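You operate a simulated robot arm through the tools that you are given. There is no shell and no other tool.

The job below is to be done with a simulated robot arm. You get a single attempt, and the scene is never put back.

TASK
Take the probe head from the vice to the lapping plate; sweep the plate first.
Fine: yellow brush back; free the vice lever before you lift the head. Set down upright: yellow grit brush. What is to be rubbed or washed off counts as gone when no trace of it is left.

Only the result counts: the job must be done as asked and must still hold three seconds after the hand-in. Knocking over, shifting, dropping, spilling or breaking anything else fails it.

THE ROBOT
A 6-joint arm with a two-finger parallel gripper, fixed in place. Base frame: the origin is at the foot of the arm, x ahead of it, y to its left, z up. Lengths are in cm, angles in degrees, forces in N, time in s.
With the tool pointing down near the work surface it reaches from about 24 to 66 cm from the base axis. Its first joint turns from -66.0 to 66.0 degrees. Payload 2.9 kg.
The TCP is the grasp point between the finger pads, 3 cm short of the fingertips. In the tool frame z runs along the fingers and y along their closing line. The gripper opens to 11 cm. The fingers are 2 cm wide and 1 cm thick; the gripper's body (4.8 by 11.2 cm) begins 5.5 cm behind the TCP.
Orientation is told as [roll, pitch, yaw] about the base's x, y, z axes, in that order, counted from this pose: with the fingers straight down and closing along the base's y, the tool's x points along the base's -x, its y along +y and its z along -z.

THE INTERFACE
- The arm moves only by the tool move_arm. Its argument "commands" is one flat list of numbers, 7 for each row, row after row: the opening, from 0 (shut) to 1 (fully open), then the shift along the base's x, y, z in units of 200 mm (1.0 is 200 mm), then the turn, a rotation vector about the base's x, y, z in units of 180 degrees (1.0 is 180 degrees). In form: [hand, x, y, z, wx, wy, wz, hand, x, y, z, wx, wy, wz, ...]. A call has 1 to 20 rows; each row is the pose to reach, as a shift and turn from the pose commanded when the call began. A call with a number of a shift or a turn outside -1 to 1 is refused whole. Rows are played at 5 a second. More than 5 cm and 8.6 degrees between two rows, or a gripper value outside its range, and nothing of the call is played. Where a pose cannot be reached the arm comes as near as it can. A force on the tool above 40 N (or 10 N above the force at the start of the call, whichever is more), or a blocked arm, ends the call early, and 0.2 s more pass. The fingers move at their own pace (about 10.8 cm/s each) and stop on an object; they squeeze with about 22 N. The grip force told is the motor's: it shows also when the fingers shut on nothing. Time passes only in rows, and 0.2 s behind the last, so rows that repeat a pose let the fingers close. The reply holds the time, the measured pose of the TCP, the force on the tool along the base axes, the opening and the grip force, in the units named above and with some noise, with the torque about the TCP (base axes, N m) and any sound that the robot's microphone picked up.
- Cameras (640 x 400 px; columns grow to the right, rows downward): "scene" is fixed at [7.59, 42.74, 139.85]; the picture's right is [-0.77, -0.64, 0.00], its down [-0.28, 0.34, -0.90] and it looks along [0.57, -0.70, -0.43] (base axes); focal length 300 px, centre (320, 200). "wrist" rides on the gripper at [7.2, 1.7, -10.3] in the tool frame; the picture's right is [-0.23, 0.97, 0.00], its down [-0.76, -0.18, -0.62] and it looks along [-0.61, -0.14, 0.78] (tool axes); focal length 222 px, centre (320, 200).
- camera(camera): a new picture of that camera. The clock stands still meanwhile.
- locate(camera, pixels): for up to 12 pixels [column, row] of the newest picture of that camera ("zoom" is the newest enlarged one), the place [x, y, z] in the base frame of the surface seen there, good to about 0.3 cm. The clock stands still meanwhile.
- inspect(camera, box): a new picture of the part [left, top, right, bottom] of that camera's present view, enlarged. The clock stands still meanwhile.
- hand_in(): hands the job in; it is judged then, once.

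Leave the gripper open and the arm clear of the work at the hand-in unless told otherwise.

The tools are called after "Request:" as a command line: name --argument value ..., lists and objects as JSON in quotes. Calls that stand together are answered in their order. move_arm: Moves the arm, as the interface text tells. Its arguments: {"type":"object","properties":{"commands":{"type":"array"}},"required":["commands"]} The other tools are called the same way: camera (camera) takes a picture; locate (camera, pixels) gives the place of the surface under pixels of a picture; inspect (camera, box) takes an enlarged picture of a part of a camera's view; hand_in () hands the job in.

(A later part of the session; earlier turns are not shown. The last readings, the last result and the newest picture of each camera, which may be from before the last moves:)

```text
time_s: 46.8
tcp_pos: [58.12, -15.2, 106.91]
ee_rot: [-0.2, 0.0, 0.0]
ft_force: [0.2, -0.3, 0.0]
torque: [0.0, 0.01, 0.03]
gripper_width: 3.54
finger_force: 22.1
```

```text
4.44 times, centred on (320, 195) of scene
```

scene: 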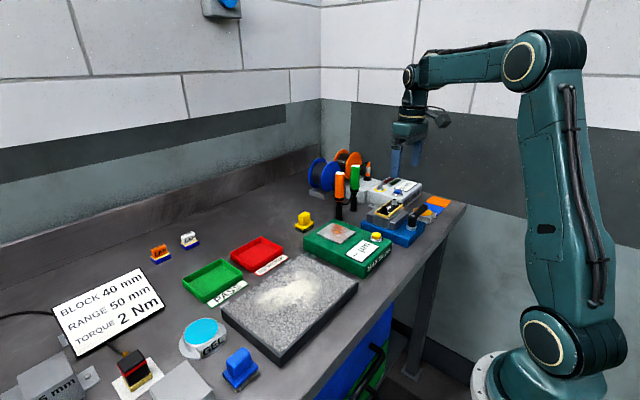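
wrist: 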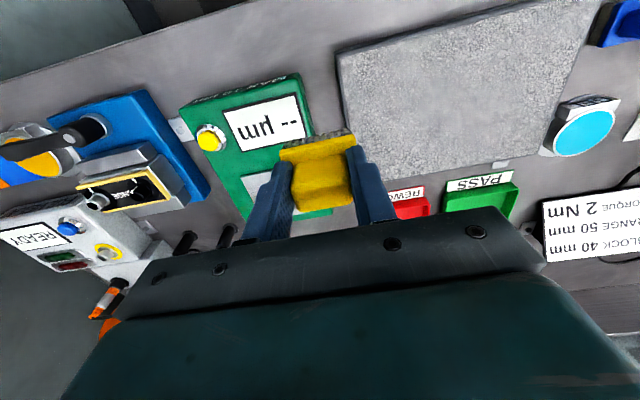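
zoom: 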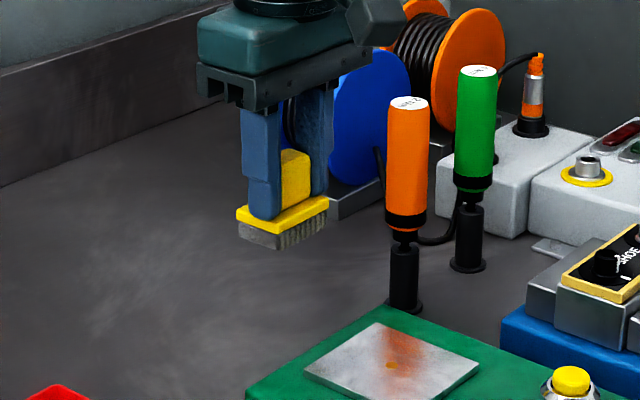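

The brush hangs level. I'll move over the original spot and lower slowly to about z 97.1.

Request:
move_arm --commands '[0, 0.147, 0.004, -0.05, 0, 0, 0, 0, 0.147, 0.004, -0.2, 0, 0, 0, 0, 0.147, 0.004, -0.35, 0, 0, 0, 0, 0.147, 0.004, -0.43, 0, 0, 0, 0, 0.147, 0.004, -0.465, 0, 0, 0, 0, 0.147, 0.004, -0.48, 0, 0, 0, 0, 0.147, 0.004, -0.487, 0, 0, 0, 0, 0.147, 0.004, -0.491, 0, 0, 0, 0, 0.147, 0.004, -0.491, 0, 0, 0]'

Request:
inspect --camera "scene" --box '[270, 170, 340, 240]'

```text
time_s: 48.8
tcp_pos: [61.06, -14.94, 97.13]
ee_rot: [-0.1, -0.1, 0.0]
ft_force: [-0.4, 0.6, -0.3]
torque: [-0.03, 0.01, 0.0]
gripper_width: 3.55
finger_force: 22.4
```

```text
5.71 times, centred on (305, 205) of scene
```

zoom: 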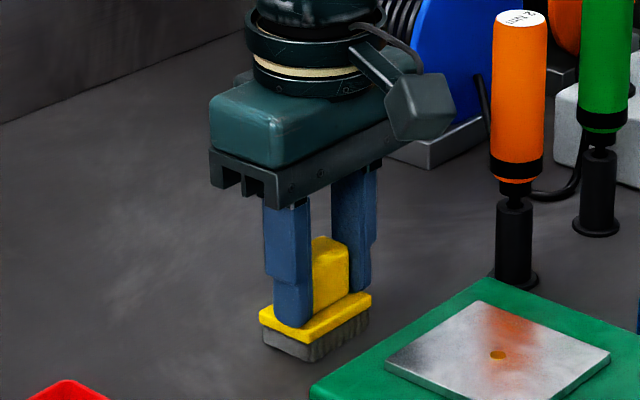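

Almost down, with no contact force yet. I'll lower in tiny steps until I feel the bench.

Request:
move_arm --commands '[0, 0, -0.005, -0.004, 0, 0, 0, 0, 0, -0.005, -0.007, 0, 0, 0, 0, 0, -0.005, -0.007, 0, 0, 0]'

```text
time_s: 49.6
tcp_pos: [60.98, -15.06, 97.07]
ee_rot: [-0.1, -0.1, 0.0]
ft_force: [-2.0, 0.3, 6.0]
torque: [0.14, 0.08, 0.01]
gripper_width: 3.51
finger_force: 22.3
```

Contact (6 N): the brush stands on the bench. I'll open the fingers to 0.6 and then rise straight up.

Request:
move_arm --commands '[0.6, 0, 0, 0, 0, 0, 0, 0.6, 0, 0, 0, 0, 0, 0, 0.6, 0, 0, 0.05, 0, 0, 0, 0.6, 0, 0, 0.15, 0, 0, 0, 0.6, 0, 0, 0.35, 0, 0, 0, 0.6, 0, 0, 0.55, 0, 0, 0, 0.6, -0.15, 0, 0.7, 0, 0, 0, 0.6, -0.3, 0, 0.85, 0, 0, 0, 0.6, -0.3, 0, 0.85, 0, 0, 0]'

Request:
inspect --camera "scene" --box '[280, 195, 340, 240]'

Request:
camera --camera "wrist"

Request:
locate --camera "zoom" --pixels '[[218, 184], [260, 200], [320, 165], [190, 265], [262, 308], [356, 240], [265, 340]]'

```text
time_s: 51.6
tcp_pos: [55.02, -15.09, 113.96]
ee_rot: [-0.2, 0.0, 0.1]
ft_force: [-0.6, 0.0, 0.3]
torque: [-0.02, 0.01, 0.0]
gripper_width: 6.58
finger_force: 0.1
```

```text
8.89 times, centred on (310, 218) of scene
```

zoom: 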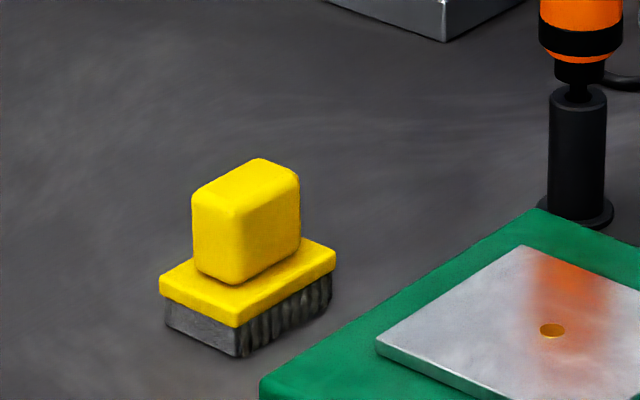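

```text
taken
```

wrist: 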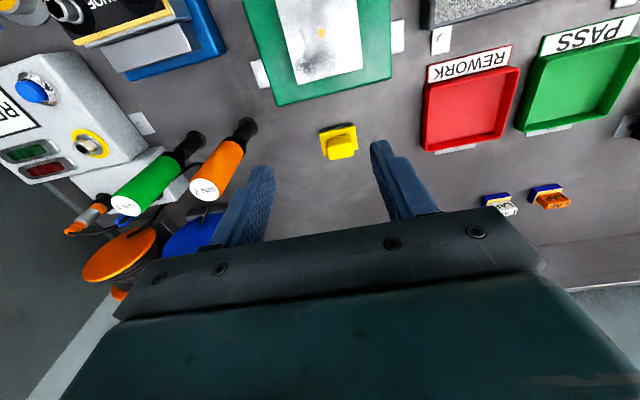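

```text
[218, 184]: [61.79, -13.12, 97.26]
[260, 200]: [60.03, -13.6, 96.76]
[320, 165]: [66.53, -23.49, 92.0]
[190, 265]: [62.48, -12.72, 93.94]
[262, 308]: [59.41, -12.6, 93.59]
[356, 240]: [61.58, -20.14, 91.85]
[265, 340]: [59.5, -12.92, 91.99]
```

The brush stands upright, but in the image it sits a bit off its earlier spot (about 2.7 px left and 1.8 px down). I'll measure its present edges.

Request:
inspect --camera "scene" --box '[280, 195, 340, 240]'

Request:
locate --camera "zoom" --pixels '[[194, 196], [237, 212], [297, 177], [258, 162], [235, 280], [166, 280], [238, 320], [332, 252], [242, 352], [195, 252], [297, 232], [328, 305]]'

Request:
inspect --camera "wrist" --box '[290, 110, 370, 170]'

```text
8.89 times, centred on (310, 218) of scene
```

zoom: 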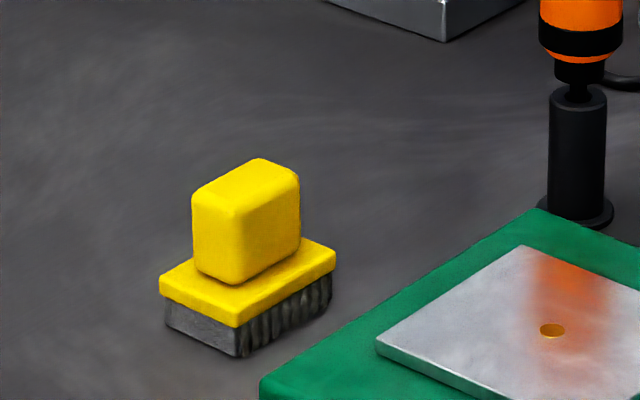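

```text
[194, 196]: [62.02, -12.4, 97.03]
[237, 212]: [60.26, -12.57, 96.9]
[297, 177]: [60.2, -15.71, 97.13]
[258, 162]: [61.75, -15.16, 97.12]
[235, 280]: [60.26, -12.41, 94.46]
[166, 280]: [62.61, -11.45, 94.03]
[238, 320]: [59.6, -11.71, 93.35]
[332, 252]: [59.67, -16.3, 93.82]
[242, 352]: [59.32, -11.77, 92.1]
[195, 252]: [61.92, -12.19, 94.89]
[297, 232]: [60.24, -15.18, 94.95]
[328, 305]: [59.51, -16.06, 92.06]
```

```text
6.67 times, centred on (330, 140) of wrist
```

zoom: 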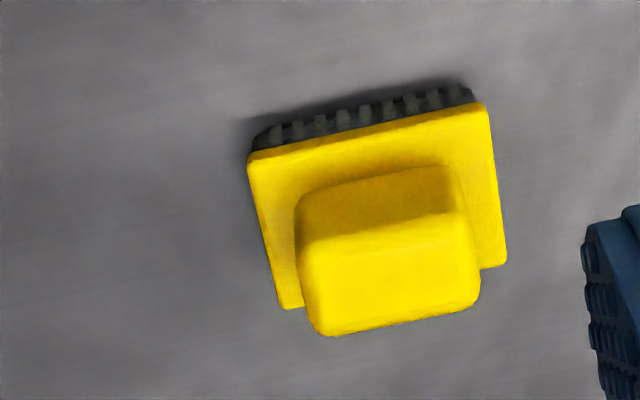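

The brush is upright, but releasing it pushed it about 1.1 cm towards +y (centre now y≈−14.0, before −15.1). I'll nudge it back without gripping: straddle the handle with the fingers nearly closed around it and push in −y. First I'll go above it and down around the handle.

Request:
move_arm --commands '[0.6, 0.15, 0.028, -0.1, 0, 0, 0, 0.6, 0.3, 0.0555, -0.2, 0, 0, 0, 0.6, 0.3, 0.0555, -0.4, 0, 0, 0, 0.6, 0.3, 0.0555, -0.55, 0, 0, 0, 0.6, 0.3, 0.0555, -0.68, 0, 0, 0, 0.6, 0.3, 0.0555, -0.76, 0, 0, 0, 0.6, 0.3, 0.0555, -0.81, 0, 0, 0, 0.6, 0.3, 0.0555, -0.826, 0, 0, 0, 0.5, 0.3, 0.0555, -0.826, 0, 0, 0, 0.5, 0.3, 0.0555, -0.826, 0, 0, 0]'

Request:
inspect --camera "scene" --box '[270, 170, 340, 240]'

Request:
inspect --camera "wrist" --box '[220, 100, 420, 240]'

```text
time_s: 53.8
tcp_pos: [61.06, -13.95, 97.33]
ee_rot: [-0.1, 0.0, 0.0]
ft_force: [-0.7, 1.0, -0.8]
torque: [-0.05, -0.01, 0.03]
gripper_width: 5.51
finger_force: 0.1
```

```text
5.71 times, centred on (305, 205) of scene
```

zoom: 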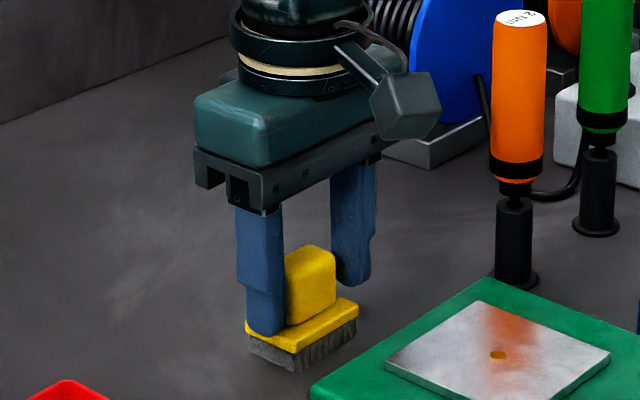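

```text
2.86 times, centred on (320, 170) of wrist
```

zoom: 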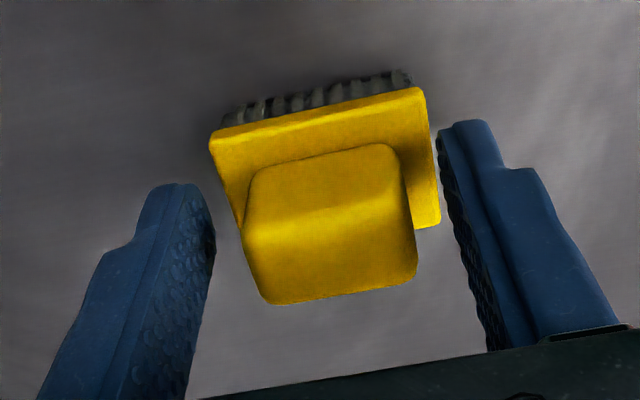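

The handle stands between the fingers with gaps on both sides. I'll narrow to 4.4 cm, push slowly to TCP y≈−15.5, back off, widen and stay there for a look.

Request:
move_arm --commands '[0.4, 0, 0, 0, 0, 0, 0, 0.4, 0, 0, 0, 0, 0, 0, 0.4, 0, -0.015, 0, 0, 0, 0, 0.4, 0, -0.03, 0, 0, 0, 0, 0.4, 0, -0.04, 0, 0, 0, 0, 0.4, 0, -0.05, 0, 0, 0, 0, 0.4, 0, -0.06, 0, 0, 0, 0, 0.4, 0, -0.07, 0, 0, 0, 0, 0.4, 0, -0.079, 0, 0, 0, 0, 0.4, 0, -0.079, 0, 0, 0]'

Request:
inspect --camera "scene" --box '[280, 195, 340, 240]'

```text
refused: commands must hold 7 numbers for each row
```

```text
8.89 times, centred on (310, 218) of scene
```

zoom: 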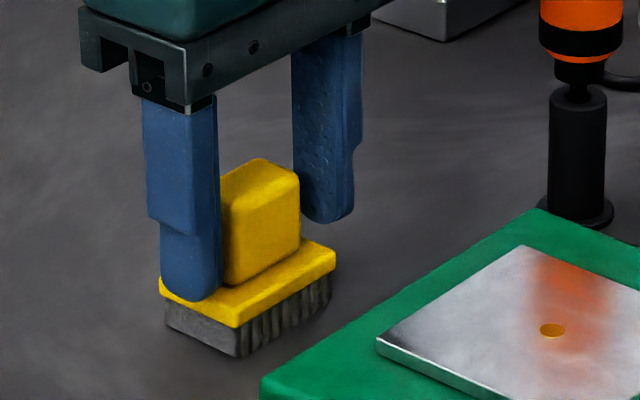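

That call had a malformed row and nothing moved. I'll send the same push again with 7 numbers in every row.

Request:
move_arm --commands '[0.4, 0, 0, 0, 0, 0, 0, 0.4, 0, 0, 0, 0, 0, 0, 0.4, 0, -0.015, 0, 0, 0, 0, 0.4, 0, -0.03, 0, 0, 0, 0, 0.4, 0, -0.045, 0, 0, 0, 0, 0.4, 0, -0.055, 0, 0, 0, 0, 0.4, 0, -0.065, 0, 0, 0, 0, 0.4, 0, -0.073, 0, 0, 0, 0, 0.4, 0, -0.079, 0, 0, 0, 0, 0.4, 0, -0.079, 0, 0, 0, 0]'

Request:
inspect --camera "scene" --box '[280, 195, 340, 240]'

```text
time_s: 56.0
tcp_pos: [61.04, -15.56, 97.46]
ee_rot: [-0.2, 0.0, 0.0]
ft_force: [-0.7, -0.8, -0.6]
torque: [-0.02, 0.0, -0.03]
gripper_width: 4.4
finger_force: 0.1
```

```text
8.89 times, centred on (310, 218) of scene
```

zoom: 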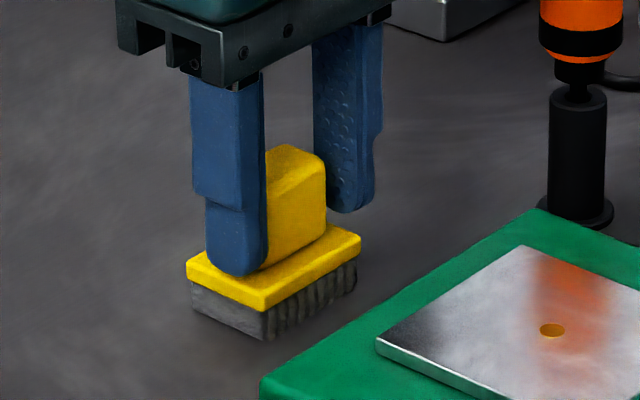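

The brush's base corners are now at (187,265), (265,308) and (360,238) in the zoom, matching the original within a few zoom pixels (about 0.15 cm). I'll back off, widen and rise.

Request:
move_arm --commands '[0.4, 0, 0.01, 0, 0, 0, 0, 0.4, 0, 0.021, 0, 0, 0, 0, 0.6, 0, 0.021, 0, 0, 0, 0, 0.6, 0, 0.021, 0.02, 0, 0, 0, 0.6, 0, 0.021, 0.1, 0, 0, 0, 0.6, 0, 0.021, 0.25, 0, 0, 0, 0.6, 0, 0.021, 0.45, 0, 0, 0, 0.6, 0, 0.021, 0.65, 0, 0, 0, 0.6, -0.1, 0.021, 0.8, 0, 0, 0, 0.6, -0.25, 0.021, 0.9, 0, 0, 0, 0.6, -0.25, 0.021, 0.9, 0, 0, 0]'

Request:
inspect --camera "scene" --box '[280, 195, 340, 240]'

Request:
camera --camera "scene"

```text
time_s: 58.4
tcp_pos: [56.0, -15.11, 115.32]
ee_rot: [0.0, 0.0, 0.0]
ft_force: [0.0, 0.7, 0.5]
torque: [0.0, -0.03, 0.0]
gripper_width: 6.62
finger_force: 0.1
```

```text
8.89 times, centred on (310, 218) of scene
```

zoom: 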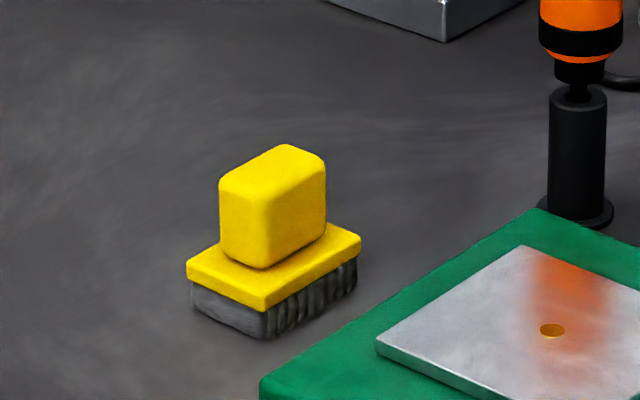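

```text
taken
```

scene: 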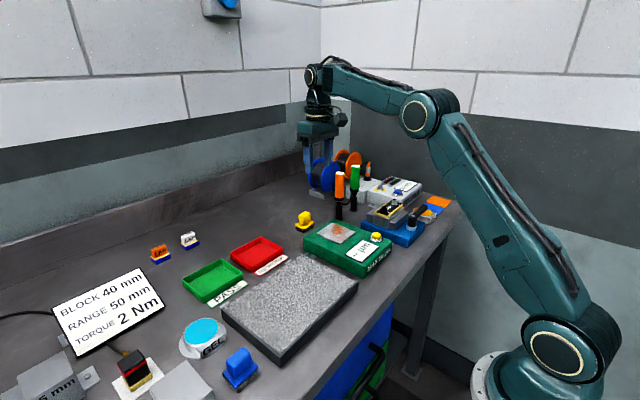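

The brush is back upright at its place, and the plate is clean. Next is the lever: I'll travel at z≈115 to the vice and look closely.

Request:
move_arm --commands '[0.3, -0.15, -0.13, 0, 0, 0, 0, 0.2, -0.3, -0.26, 0, 0, 0, 0, 0.1, -0.45, -0.39, 0, 0, 0, 0, 0, -0.6, -0.52, 0, 0, 0, 0, 0, -0.75, -0.65, 0, 0, 0, 0, 0, -0.9, -0.78, -0.05, 0, 0, 0, 0, -0.97, -0.9, -0.15, 0, 0, 0, 0, -0.97, -0.9, -0.15, 0, 0, 0]'

Request:
camera --camera "wrist"

Request:
inspect --camera "wrist" --box '[200, 40, 420, 190]'

Request:
inspect --camera "scene" --box '[360, 170, 450, 250]'

```text
time_s: 60.2
tcp_pos: [36.63, -33.19, 112.4]
ee_rot: [-0.2, 0.0, 0.1]
ft_force: [-0.1, 0.2, -0.5]
torque: [0.0, 0.0, 0.03]
gripper_width: 0.0
finger_force: 22.0
```

```text
taken
```

wrist: 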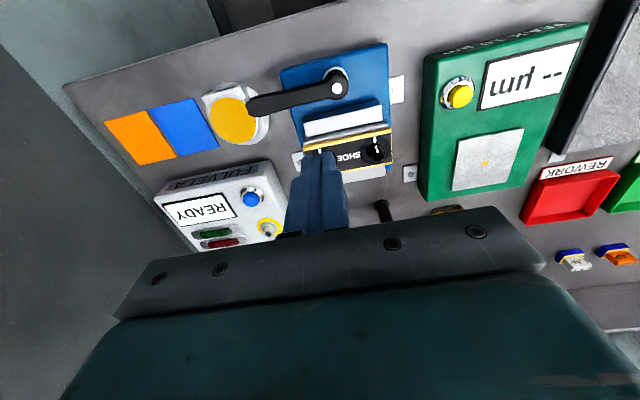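

```text
2.67 times, centred on (310, 115) of wrist
```

zoom: 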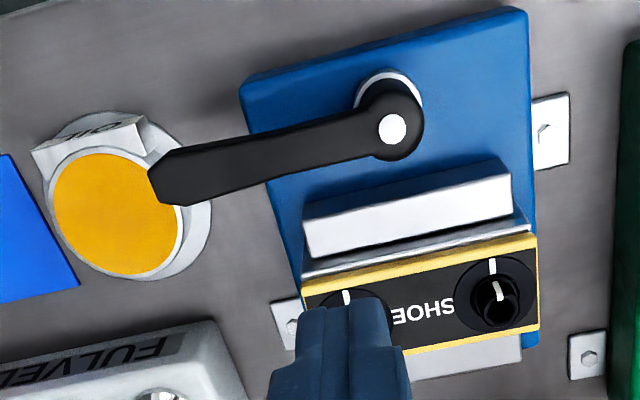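

```text
5.00 times, centred on (405, 210) of scene
```

zoom: 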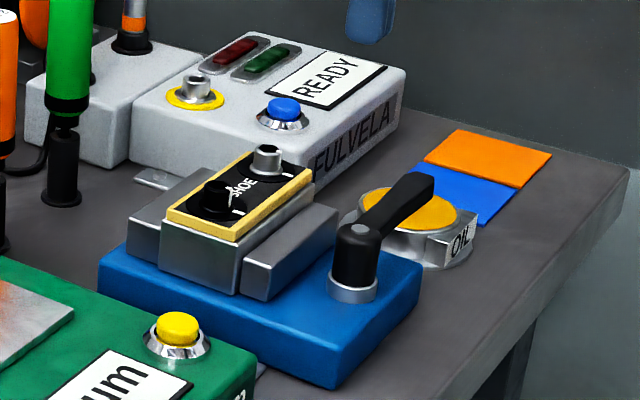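

No markings on the lever. I'll measure the lever's edges, the hub and the OIL cap on this zoom.

Request:
inspect --camera "wrist" --box '[200, 40, 420, 190]'

Request:
locate --camera "zoom" --pixels '[[392, 128], [160, 185], [178, 150], [185, 202], [260, 140], [262, 178], [340, 115], [345, 155], [110, 210], [175, 215], [90, 130], [230, 220]]'

Request:
inspect --camera "scene" --box '[400, 185, 440, 235]'

Request:
locate --camera "zoom" --pixels '[[320, 150], [200, 200], [290, 110], [370, 130], [250, 180], [140, 260], [330, 190], [300, 170], [230, 210], [390, 210], [330, 165], [350, 100]]'

```text
2.67 times, centred on (310, 115) of wrist
```

zoom: 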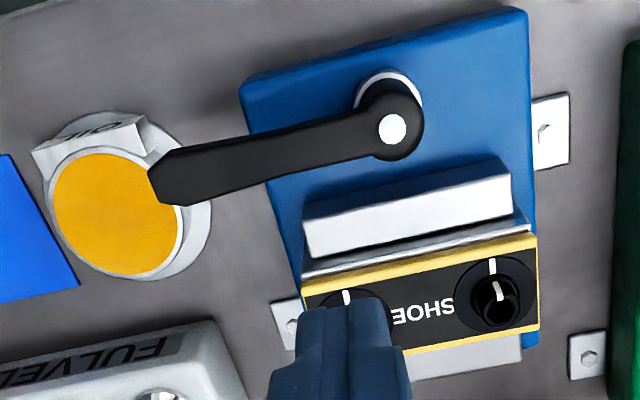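

```text
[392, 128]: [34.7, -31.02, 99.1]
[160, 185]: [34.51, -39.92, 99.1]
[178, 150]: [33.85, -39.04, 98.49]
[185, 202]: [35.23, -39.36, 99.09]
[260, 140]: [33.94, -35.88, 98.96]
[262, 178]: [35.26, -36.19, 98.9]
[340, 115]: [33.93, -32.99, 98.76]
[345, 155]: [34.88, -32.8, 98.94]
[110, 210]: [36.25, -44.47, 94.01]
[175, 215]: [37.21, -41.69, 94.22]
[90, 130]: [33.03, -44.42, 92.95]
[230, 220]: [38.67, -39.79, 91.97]
```

```text
8.00 times, centred on (420, 210) of scene
```

zoom: 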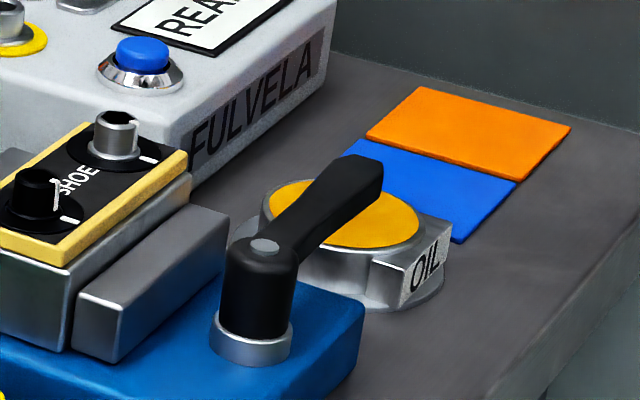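

```text
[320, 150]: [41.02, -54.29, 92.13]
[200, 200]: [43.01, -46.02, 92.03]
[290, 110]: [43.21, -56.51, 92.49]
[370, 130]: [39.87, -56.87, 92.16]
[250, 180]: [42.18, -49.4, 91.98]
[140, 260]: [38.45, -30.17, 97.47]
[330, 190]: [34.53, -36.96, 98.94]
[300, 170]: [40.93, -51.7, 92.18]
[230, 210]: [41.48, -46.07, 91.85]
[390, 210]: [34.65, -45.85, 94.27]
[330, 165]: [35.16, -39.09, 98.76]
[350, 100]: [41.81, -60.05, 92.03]
```

The lever's pivot is at (34.5, −31.0), with the arm reaching y≈−39.9, x 33.8–35.2 and top z 99. Swinging it towards +x would hit the head, so it should open towards −x. I'll put the closed fingers on its +x side at (36.8, −38), fingertips at z≈96.6.

Request:
move_arm --commands '[0, 0.005, -0.12, -0.1, 0, 0, 0, 0, 0.01, -0.24, -0.2, 0, 0, 0, 0, 0.01, -0.24, -0.4, 0, 0, 0, 0, 0.01, -0.24, -0.52, 0, 0, 0, 0, 0.01, -0.24, -0.6, 0, 0, 0, 0, 0.01, -0.24, -0.64, 0, 0, 0, 0, 0.01, -0.24, -0.64, 0, 0, 0]'

Request:
inspect --camera "scene" --box '[360, 160, 460, 250]'

Request:
camera --camera "wrist"

```text
time_s: 61.8
tcp_pos: [36.92, -37.92, 99.57]
ee_rot: [-0.2, 0.0, 0.0]
ft_force: [0.2, 0.2, 0.1]
torque: [-0.01, 0.03, 0.02]
gripper_width: 0.0
finger_force: 22.1
```

```text
4.44 times, centred on (410, 205) of scene
```

zoom: 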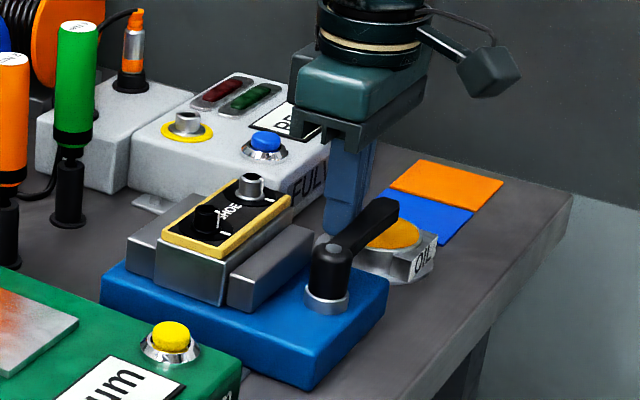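

```text
taken
```

wrist: 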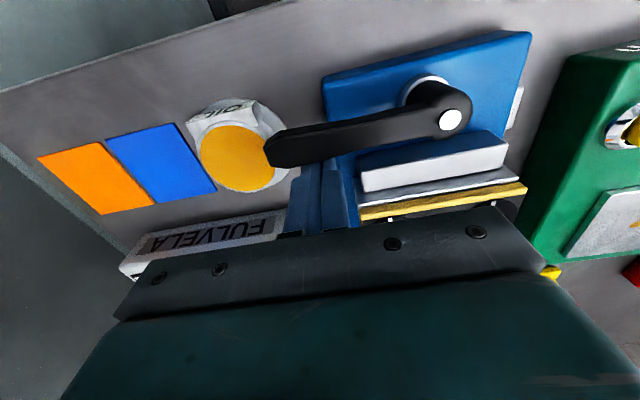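

The fingers stand behind the lever. I'll push towards −x along the lever's arc, first about 20°, and check force and sound.

Request:
move_arm --commands '[0, -0.015, -0.002, 0, 0, 0, 0, 0, -0.029, -0.0035, 0, 0, 0, 0, 0, -0.05, -0.007, 0, 0, 0, 0, 0, -0.07, -0.01, 0, 0, 0, 0, 0, -0.091, -0.0135, 0, 0, 0, 0, 0, -0.12, -0.013, 0, 0, 0, 0, 0, -0.154, -0.0125, 0, 0, 0, 0, 0, -0.154, -0.0125, 0, 0, 0, 0]'

Request:
inspect --camera "scene" --box '[360, 160, 460, 250]'

```text
time_s: 63.6
tcp_pos: [33.78, -38.15, 99.6]
ee_rot: [-0.1, 0.0, 0.0]
ft_force: [1.9, 0.2, 0.8]
torque: [-0.03, -0.02, -0.03]
gripper_width: 0.01
finger_force: 22.0
```

```text
4.44 times, centred on (410, 205) of scene
```

zoom: 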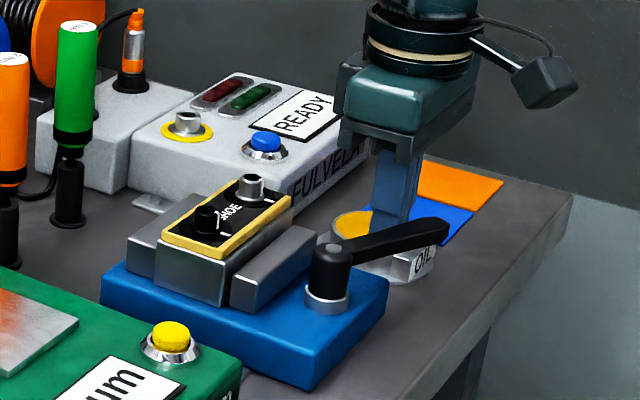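

The lever swings easily (2 N). I'll continue the arc towards 90°.

Request:
move_arm --commands '[0, -0.03, 0.005, 0, 0, 0, 0, 0, -0.0615, 0.012, 0, 0, 0, 0, 0, -0.09, 0.022, 0, 0, 0, 0, 0, -0.1205, 0.0345, 0, 0, 0, 0, 0, -0.148, 0.05, 0, 0, 0, 0, 0, -0.1745, 0.067, 0, 0, 0, 0, 0, -0.199, 0.087, 0, 0, 0, 0, 0, -0.222, 0.108, 0, 0, 0, 0, 0, -0.2615, 0.157, 0, 0, 0, 0, 0, -0.292, 0.212, 0, 0, 0, 0, 0, -0.3125, 0.2715, 0, 0, 0, 0, 0, -0.3125, 0.2715, 0, 0, 0, 0]'

Request:
inspect --camera "scene" --box '[360, 160, 460, 250]'

Request:
camera --camera "wrist"

```text
time_s: 66.2
tcp_pos: [27.55, -32.87, 99.6]
ee_rot: [-0.3, 0.0, -0.1]
ft_force: [1.1, -9.9, -3.6]
torque: [-0.15, -0.04, 0.08]
gripper_width: 0.0
finger_force: 22.2
```

```text
4.44 times, centred on (410, 205) of scene
```

zoom: 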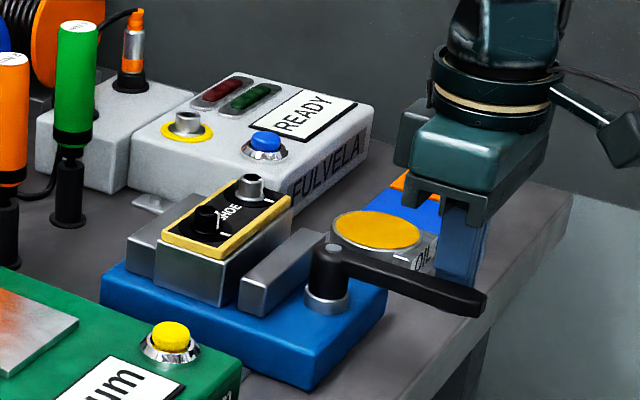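

```text
taken
```

wrist: 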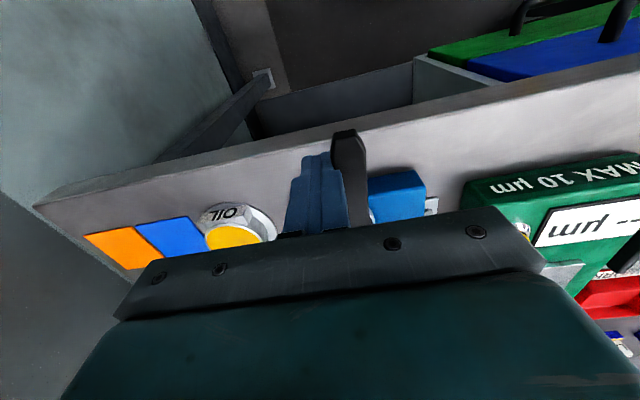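

The lever is at about 90° against its stop (10 N), and the front jaw has visibly backed away from the head: the vice is free. I'll back the fingers off the lever, rise, and look at the head from above.

Request:
move_arm --commands '[0, 0, -0.04, 0, 0, 0, 0, 0, 0, -0.08, 0.02, 0, 0, 0, 0, 0, -0.08, 0.2, 0, 0, 0, 0, 0, -0.08, 0.4, 0, 0, 0, 0, 0, -0.08, 0.6, 0, 0, 0, 0.3, 0.1, -0.04, 0.68, 0, 0, 0, 0.6, 0.25, 0, 0.7, 0, 0, 0, 1, 0.4, 0.05, 0.7, 0, 0, 0, 1, 0.55, 0.1, 0.7, 0, 0, 0, 1, 0.6, 0.11, 0.7, 0, 0, 0, 1, 0.6, 0.11, 0.7, 0, 0, 0]'

Request:
camera --camera "wrist"

Request:
inspect --camera "wrist" --box '[200, 40, 420, 190]'

Request:
inspect --camera "scene" --box '[360, 175, 450, 250]'

```text
time_s: 68.6
tcp_pos: [39.52, -30.52, 113.55]
ee_rot: [0.0, 0.0, 0.0]
ft_force: [-0.1, -0.3, 0.4]
torque: [-0.01, 0.0, -0.03]
gripper_width: 10.99
finger_force: 0.0
```

```text
taken
```

wrist: 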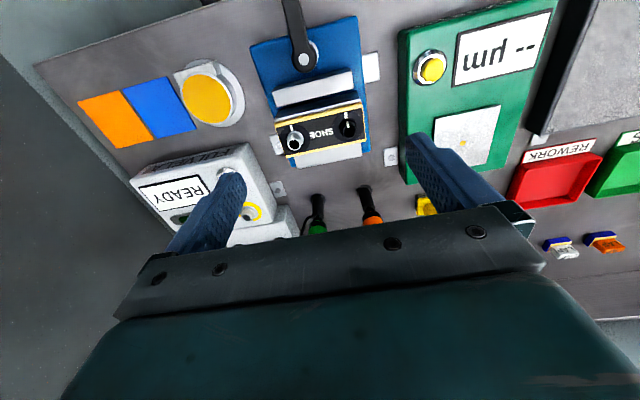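

```text
2.67 times, centred on (310, 115) of wrist
```

zoom: 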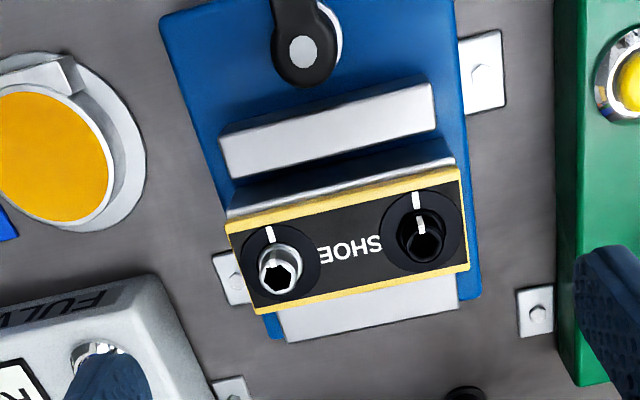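

```text
5.33 times, centred on (405, 212) of scene
```

zoom: 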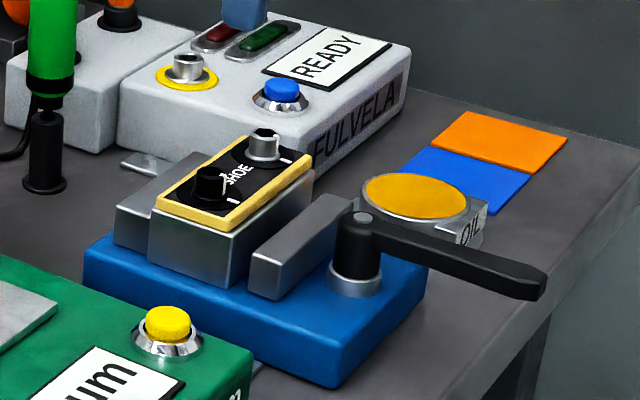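

There is now a clear gap between the front jaw and the head. I'll measure the head's edges, the gap, and the corner of the FULVELA box near the −y finger.

Request:
inspect --camera "scene" --box '[360, 175, 450, 250]'

Request:
locate --camera "zoom" --pixels '[[158, 202], [228, 224], [311, 160], [150, 245], [226, 275], [240, 230], [310, 205], [190, 235], [320, 200], [260, 260], [235, 280], [300, 172]]'

Request:
inspect --camera "wrist" --box '[200, 40, 420, 190]'

Request:
locate --camera "zoom" --pixels '[[230, 225], [458, 175], [466, 262], [252, 308], [225, 210], [455, 160], [280, 320], [150, 280], [20, 300], [190, 370], [440, 310], [240, 190]]'

```text
5.33 times, centred on (405, 212) of scene
```

zoom: 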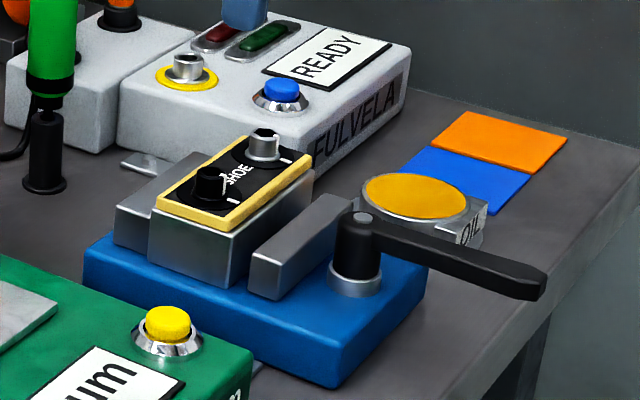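

```text
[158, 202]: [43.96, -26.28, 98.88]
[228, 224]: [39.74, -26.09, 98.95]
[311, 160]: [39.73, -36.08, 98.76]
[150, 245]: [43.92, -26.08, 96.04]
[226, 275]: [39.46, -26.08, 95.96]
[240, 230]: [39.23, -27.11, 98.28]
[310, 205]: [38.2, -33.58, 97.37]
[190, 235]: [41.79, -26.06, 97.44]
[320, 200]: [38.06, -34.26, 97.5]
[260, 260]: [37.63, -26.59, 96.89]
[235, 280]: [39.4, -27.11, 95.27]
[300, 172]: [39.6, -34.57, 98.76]
```

```text
2.67 times, centred on (310, 115) of wrist
```

zoom: 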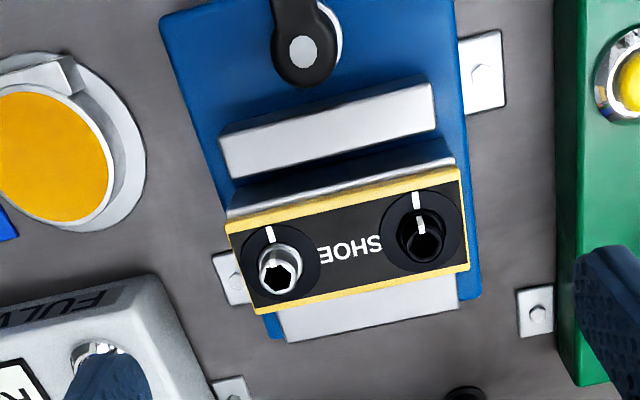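

```text
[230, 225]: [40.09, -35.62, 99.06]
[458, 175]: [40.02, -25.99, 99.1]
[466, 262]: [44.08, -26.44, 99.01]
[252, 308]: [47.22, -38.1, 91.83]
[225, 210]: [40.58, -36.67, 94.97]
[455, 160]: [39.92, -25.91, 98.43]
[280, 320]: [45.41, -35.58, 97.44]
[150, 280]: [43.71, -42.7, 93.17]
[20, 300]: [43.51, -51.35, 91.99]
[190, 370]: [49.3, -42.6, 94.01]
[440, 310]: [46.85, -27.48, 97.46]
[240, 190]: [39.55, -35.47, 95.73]
```

The head spans x 39.5–44.0 and y about −26 to −36: roughly 10 cm, which fits the 11 cm opening with little to spare. I'll measure the ends more exactly.

Request:
inspect --camera "wrist" --box '[270, 95, 380, 160]'

Request:
locate --camera "zoom" --pixels '[[60, 155], [68, 155], [90, 250], [100, 300], [108, 300], [570, 60], [562, 60], [580, 110], [590, 160], [598, 200], [330, 110], [340, 245]]'

Request:
inspect --camera "scene" --box '[375, 190, 425, 235]'

Request:
locate --camera "zoom" --pixels '[[460, 90], [470, 95], [465, 115], [475, 110], [480, 100], [380, 60], [360, 55], [120, 185], [230, 225], [170, 230], [465, 130], [250, 150]]'

```text
5.82 times, centred on (325, 128) of wrist
```

zoom: 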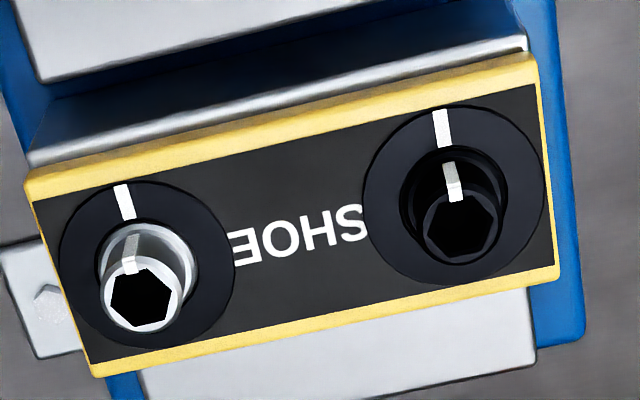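

```text
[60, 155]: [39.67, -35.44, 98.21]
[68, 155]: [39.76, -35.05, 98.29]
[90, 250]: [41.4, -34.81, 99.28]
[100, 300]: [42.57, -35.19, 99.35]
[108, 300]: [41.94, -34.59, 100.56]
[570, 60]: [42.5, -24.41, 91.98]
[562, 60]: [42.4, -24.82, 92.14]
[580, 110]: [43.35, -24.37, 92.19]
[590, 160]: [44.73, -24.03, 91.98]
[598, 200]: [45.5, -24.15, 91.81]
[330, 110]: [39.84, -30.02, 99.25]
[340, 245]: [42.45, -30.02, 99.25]
```

```text
8.89 times, centred on (400, 212) of scene
```

zoom: 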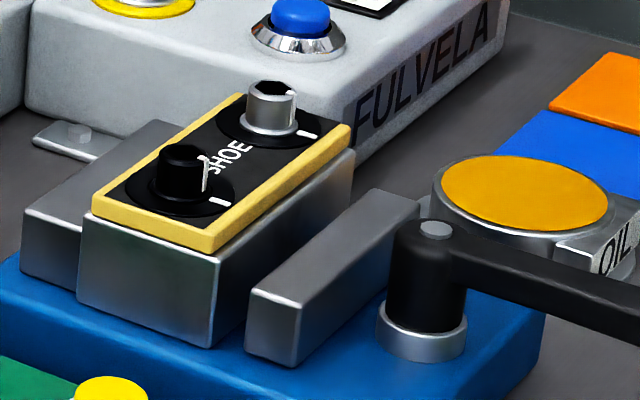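

```text
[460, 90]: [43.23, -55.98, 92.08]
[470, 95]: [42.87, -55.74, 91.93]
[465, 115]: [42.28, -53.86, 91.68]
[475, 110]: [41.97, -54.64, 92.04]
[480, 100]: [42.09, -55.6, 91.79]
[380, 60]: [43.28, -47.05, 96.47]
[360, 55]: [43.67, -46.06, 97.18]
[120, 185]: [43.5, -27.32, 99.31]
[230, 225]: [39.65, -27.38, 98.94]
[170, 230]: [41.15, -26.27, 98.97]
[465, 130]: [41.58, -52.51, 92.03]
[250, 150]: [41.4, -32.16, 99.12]
```

I'll locate the cap and body end edges on fresh zooms at the right pixels.

Request:
inspect --camera "wrist" --box '[270, 95, 380, 160]'

Request:
locate --camera "zoom" --pixels '[[32, 195], [50, 250], [70, 310], [95, 368], [534, 75], [542, 130], [550, 200], [555, 268], [28, 182], [532, 58]]'

Request:
inspect --camera "scene" --box '[375, 190, 425, 235]'

Request:
locate --camera "zoom" --pixels '[[345, 130], [348, 160], [335, 120], [350, 190], [95, 250], [85, 290], [205, 340], [210, 265], [100, 205], [205, 245], [260, 350], [410, 205]]'

```text
5.82 times, centred on (325, 128) of wrist
```

zoom: 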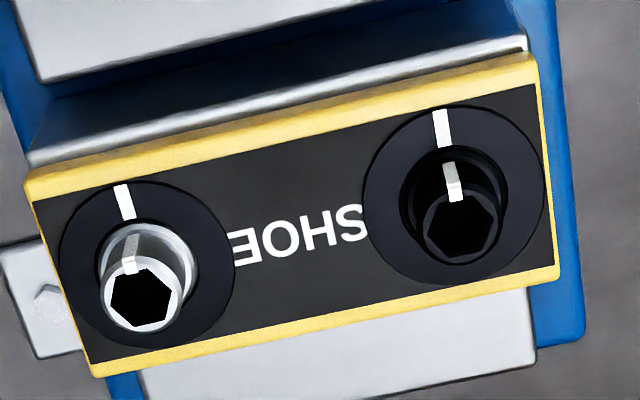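

```text
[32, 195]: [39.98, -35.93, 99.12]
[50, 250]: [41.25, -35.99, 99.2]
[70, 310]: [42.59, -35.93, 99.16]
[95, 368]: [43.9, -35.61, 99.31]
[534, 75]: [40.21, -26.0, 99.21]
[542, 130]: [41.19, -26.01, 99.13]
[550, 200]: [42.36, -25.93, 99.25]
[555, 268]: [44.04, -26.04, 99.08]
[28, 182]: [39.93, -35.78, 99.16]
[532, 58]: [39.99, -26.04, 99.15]
```

```text
8.89 times, centred on (400, 212) of scene
```

zoom: 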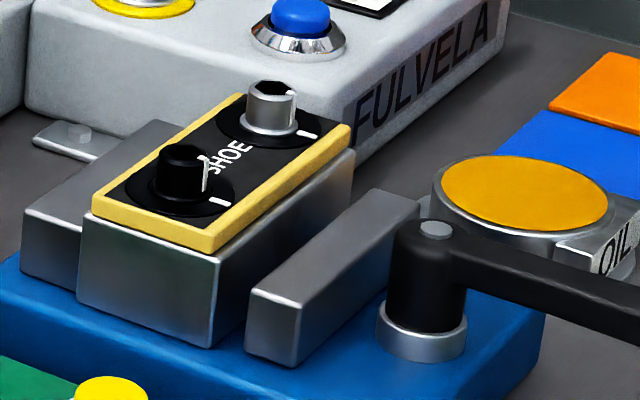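

```text
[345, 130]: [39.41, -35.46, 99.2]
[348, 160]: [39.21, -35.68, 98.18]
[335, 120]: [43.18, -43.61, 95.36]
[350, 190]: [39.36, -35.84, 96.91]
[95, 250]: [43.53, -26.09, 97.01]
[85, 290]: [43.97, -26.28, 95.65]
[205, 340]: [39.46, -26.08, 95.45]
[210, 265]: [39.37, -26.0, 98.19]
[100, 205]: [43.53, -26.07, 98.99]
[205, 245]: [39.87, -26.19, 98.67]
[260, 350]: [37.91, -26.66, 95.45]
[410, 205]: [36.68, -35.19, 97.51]
```

The head spans y −26.0 to −36.0 (centre −31.0), x centre 41.75, top 99.1, body down to about 94.6. I'll come in from above with the hand fully open and stop with the fingertips just above the cap to check alignment.

Request:
move_arm --commands '[1, 0.056, -0.012, -0.1, 0, 0, 0, 1, 0.1115, -0.024, -0.25, 0, 0, 0, 1, 0.1115, -0.024, -0.4, 0, 0, 0, 1, 0.1115, -0.024, -0.5, 0, 0, 0, 1, 0.1115, -0.024, -0.54, 0, 0, 0, 1, 0.1115, -0.024, -0.54, 0, 0, 0]'

Request:
camera --camera "wrist"

Request:
inspect --camera "scene" --box '[360, 150, 450, 240]'

```text
time_s: 70.0
tcp_pos: [41.81, -31.03, 102.71]
ee_rot: [-0.1, 0.0, 0.1]
ft_force: [0.2, -0.3, 0.2]
torque: [-0.01, 0.0, 0.02]
gripper_width: 11.01
finger_force: 0.0
```

```text
taken
```

wrist: 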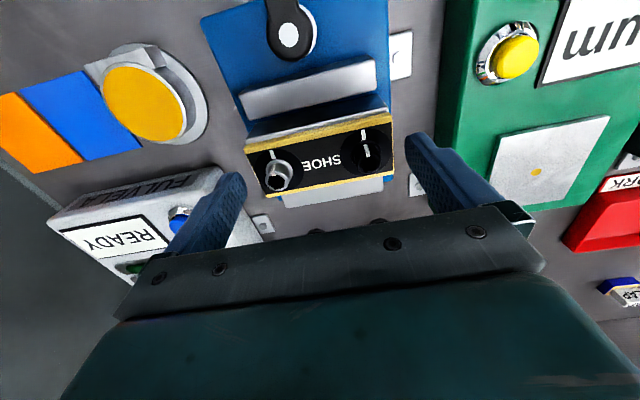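

```text
4.44 times, centred on (405, 195) of scene
```

zoom: 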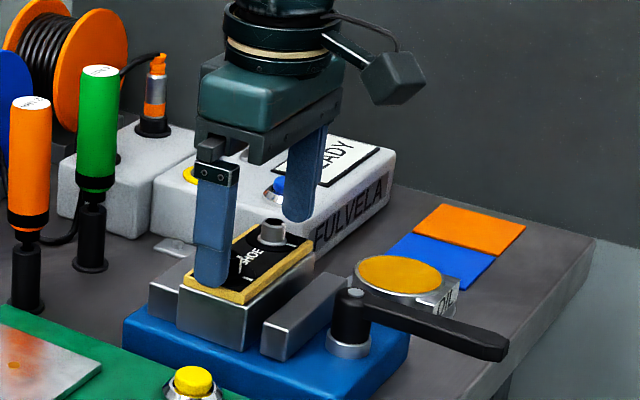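

The finger faces stand at y −25.5 and −36.5, about 0.5 cm outside each end of the head. I'll lower slowly to TCP z≈98.4, watching the force.

Request:
move_arm --commands '[1, 0, 0, -0.02, 0, 0, 0, 1, 0, 0, -0.04, 0, 0, 0, 1, 0, 0, -0.06, 0, 0, 0, 1, 0, 0, -0.08, 0, 0, 0, 1, 0, 0, -0.11, 0, 0, 0, 1, 0, 0, -0.14, 0, 0, 0, 1, 0, 0, -0.17, 0, 0, 0, 1, 0, 0, -0.2, 0, 0, 0, 1, 0, 0, -0.215, 0, 0, 0, 1, 0, 0, -0.215, 0, 0, 0]'

Request:
inspect --camera "scene" --box '[360, 160, 450, 240]'

Request:
inspect --camera "wrist" --box '[180, 80, 480, 260]'

```text
time_s: 72.2
tcp_pos: [41.83, -31.16, 98.48]
ee_rot: [-0.2, 0.1, -0.1]
ft_force: [0.7, -0.2, -0.4]
torque: [0.03, 0.01, -0.03]
gripper_width: 11.0
finger_force: 0.0
```

```text
5.00 times, centred on (405, 200) of scene
```

zoom: 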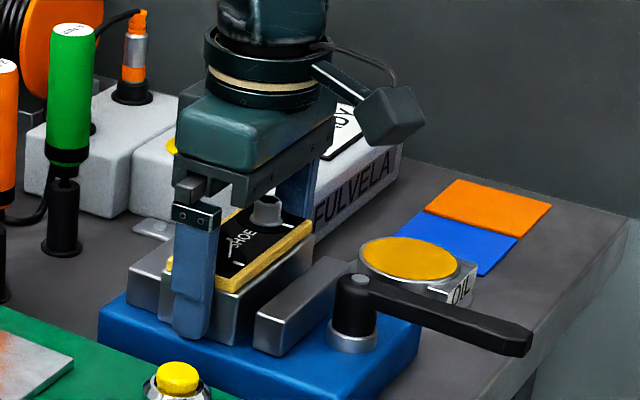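

```text
2.13 times, centred on (330, 170) of wrist
```

zoom: 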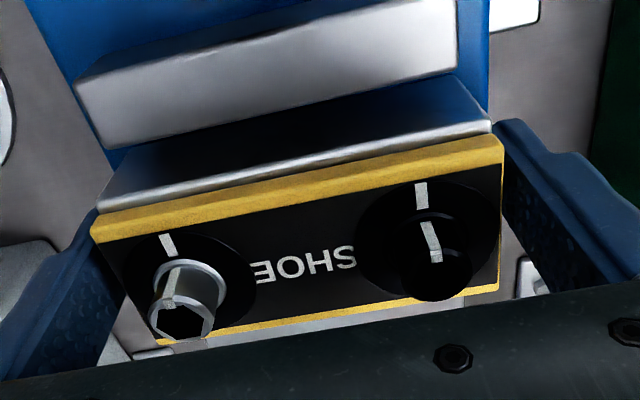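

The fingers are beside both ends with no contact. I'll close and hold for a few rows.

Request:
move_arm --commands '[0.85, 0, 0, 0, 0, 0, 0, 0.85, 0, 0, 0, 0, 0, 0, 0.5, 0, 0, 0, 0, 0, 0, 0, 0, 0, 0, 0, 0, 0, 0, 0, 0, 0, 0, 0, 0, 0, 0, 0, 0, 0, 0]'

Request:
inspect --camera "scene" --box '[360, 160, 450, 240]'

```text
refused: commands must hold 7 numbers for each row
```

```text
5.00 times, centred on (405, 200) of scene
```

zoom: 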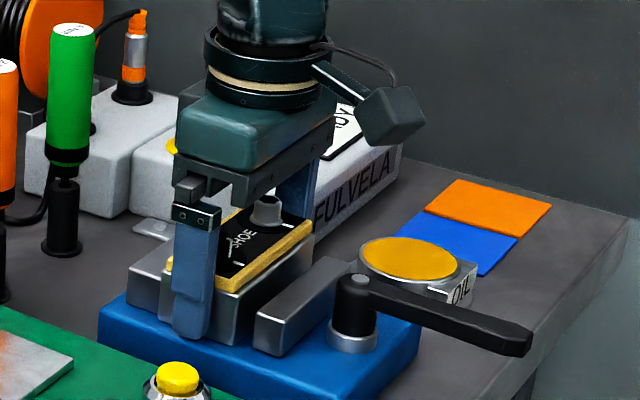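

Refused, because a row was miscounted; nothing moved. I'll send the close command again, correctly formed.

Request:
move_arm --commands '[0, 0, 0, 0, 0, 0, 0, 0, 0, 0, 0, 0, 0, 0, 0, 0, 0, 0, 0, 0, 0, 0, 0, 0, 0, 0, 0, 0]'

Request:
inspect --camera "scene" --box '[360, 160, 450, 240]'

```text
time_s: 73.2
tcp_pos: [41.79, -31.06, 98.52]
ee_rot: [0.0, 0.0, -0.1]
ft_force: [-0.1, 1.5, 0.2]
torque: [0.3, -0.02, 0.04]
gripper_width: 10.01
finger_force: 21.6
```

```text
5.00 times, centred on (405, 200) of scene
```

zoom: 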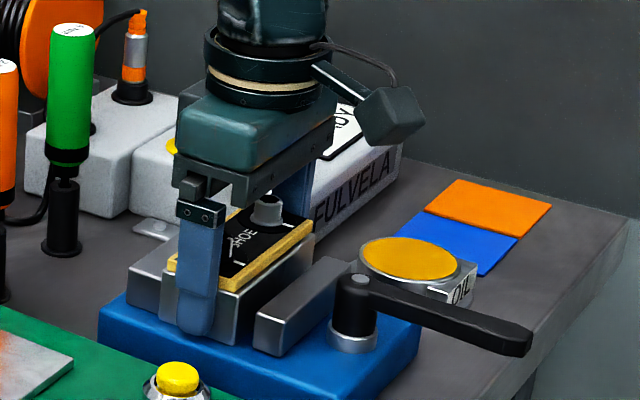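

Gripped: width 10.0 cm at 22 N. I'll lift slowly by 3 cm and check that the head comes along, without slipping or dragging the vice.

Request:
move_arm --commands '[0, 0, 0, 0.01, 0, 0, 0, 0, 0, 0, 0.03, 0, 0, 0, 0, 0, 0, 0.05, 0, 0, 0, 0, 0, 0, 0.08, 0, 0, 0, 0, 0, 0, 0.11, 0, 0, 0, 0, 0, 0, 0.15, 0, 0, 0, 0, 0, 0, 0.15, 0, 0, 0]'

Request:
inspect --camera "scene" --box '[360, 150, 450, 240]'

Request:
inspect --camera "wrist" --box '[180, 80, 480, 260]'

```text
time_s: 74.8
tcp_pos: [41.72, -31.1, 101.45]
ee_rot: [-0.2, 0.0, -0.1]
ft_force: [0.2, 0.1, -5.2]
torque: [0.01, -0.02, 0.01]
gripper_width: 9.99
finger_force: 22.1
```

```text
4.44 times, centred on (405, 195) of scene
```

zoom: 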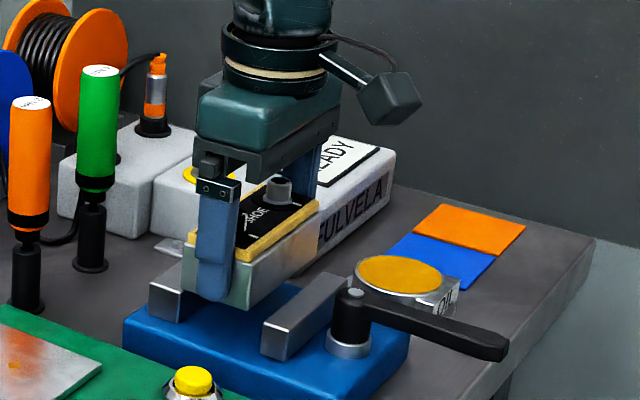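

```text
2.13 times, centred on (330, 170) of wrist
```

zoom: 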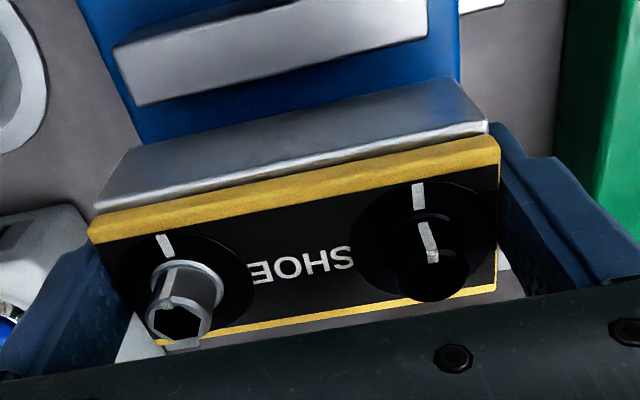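

The head hangs level and the vice stayed in place (load about 5 N). I'll raise to z≈109 and carry it in +y over the green box towards the plate.

Request:
move_arm --commands '[0, 0, 0, 0.1, 0, 0, 0, 0, 0, 0, 0.25, 0, 0, 0, 0, 0, 0, 0.38, 0, 0, 0, 0, 0, 0.06, 0.4, 0, 0, 0, 0, 0, 0.18, 0.4, 0, 0, 0, 0, 0, 0.33, 0.4, 0, 0, 0, 0, 0, 0.48, 0.4, 0, 0, 0, 0, 0, 0.63, 0.4, 0, 0, 0, 0, 0, 0.78, 0.4, 0, 0, 0, 0, 0, 0.9, 0.4, 0, 0, 0, 0, 0, 0.98, 0.4, 0, 0, 0, 0, 0, 0.98, 0.4, 0, 0, 0]'

Request:
inspect --camera "scene" --box '[290, 140, 430, 250]'

```text
time_s: 77.4
tcp_pos: [41.78, -11.43, 109.46]
ee_rot: [0.0, 0.1, 0.0]
ft_force: [-0.2, 0.0, -5.7]
torque: [0.0, 0.02, -0.03]
gripper_width: 9.99
finger_force: 22.4
```

```text
3.64 times, centred on (360, 195) of scene
```

zoom: 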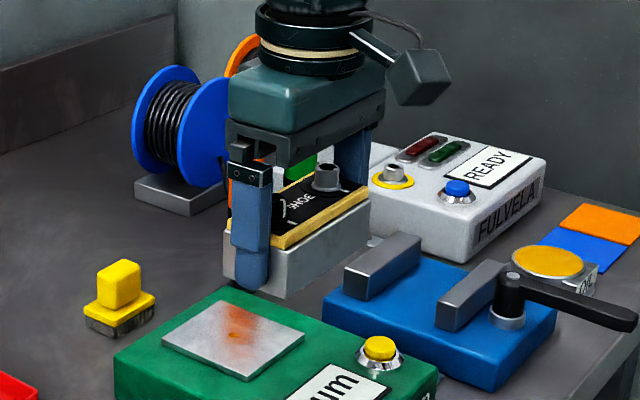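

The head is steady. I'll carry it another 20 cm in +y over the plate's middle.

Request:
move_arm --commands '[0, 0, 0.08, 0, 0, 0, 0, 0, 0, 0.2, 0, 0, 0, 0, 0, 0, 0.35, 0, 0, 0, 0, 0, 0, 0.5, 0, 0, 0, 0, 0, 0, 0.65, 0, 0, 0, 0, 0, 0, 0.8, 0, 0, 0, 0, 0, 0, 0.92, -0.03, 0, 0, 0, 0, 0, 1.0, -0.1, 0, 0, 0, 0, 0, 1.0, -0.15, 0, 0, 0, 0, 0, 1.0, -0.15, 0, 0, 0]'

Request:
inspect --camera "scene" --box '[210, 200, 370, 340]'

Request:
locate --camera "zoom" --pixels '[[250, 205], [250, 190], [340, 200], [300, 225], [390, 160]]'

```text
time_s: 79.6
tcp_pos: [41.82, 8.7, 106.54]
ee_rot: [-0.1, 0.0, 0.0]
ft_force: [0.3, -0.3, -6.4]
torque: [0.0, 0.0, 0.03]
gripper_width: 9.97
finger_force: 22.5
```

```text
2.86 times, centred on (290, 270) of scene
```

zoom: 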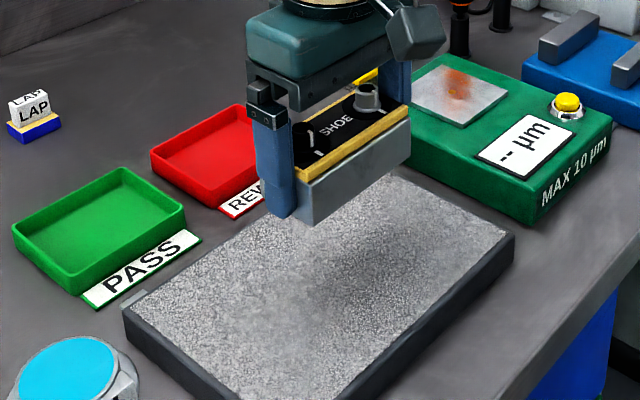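

```text
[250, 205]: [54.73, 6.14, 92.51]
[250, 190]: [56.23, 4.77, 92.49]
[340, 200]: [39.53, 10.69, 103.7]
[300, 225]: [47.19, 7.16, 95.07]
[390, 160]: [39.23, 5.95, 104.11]
```

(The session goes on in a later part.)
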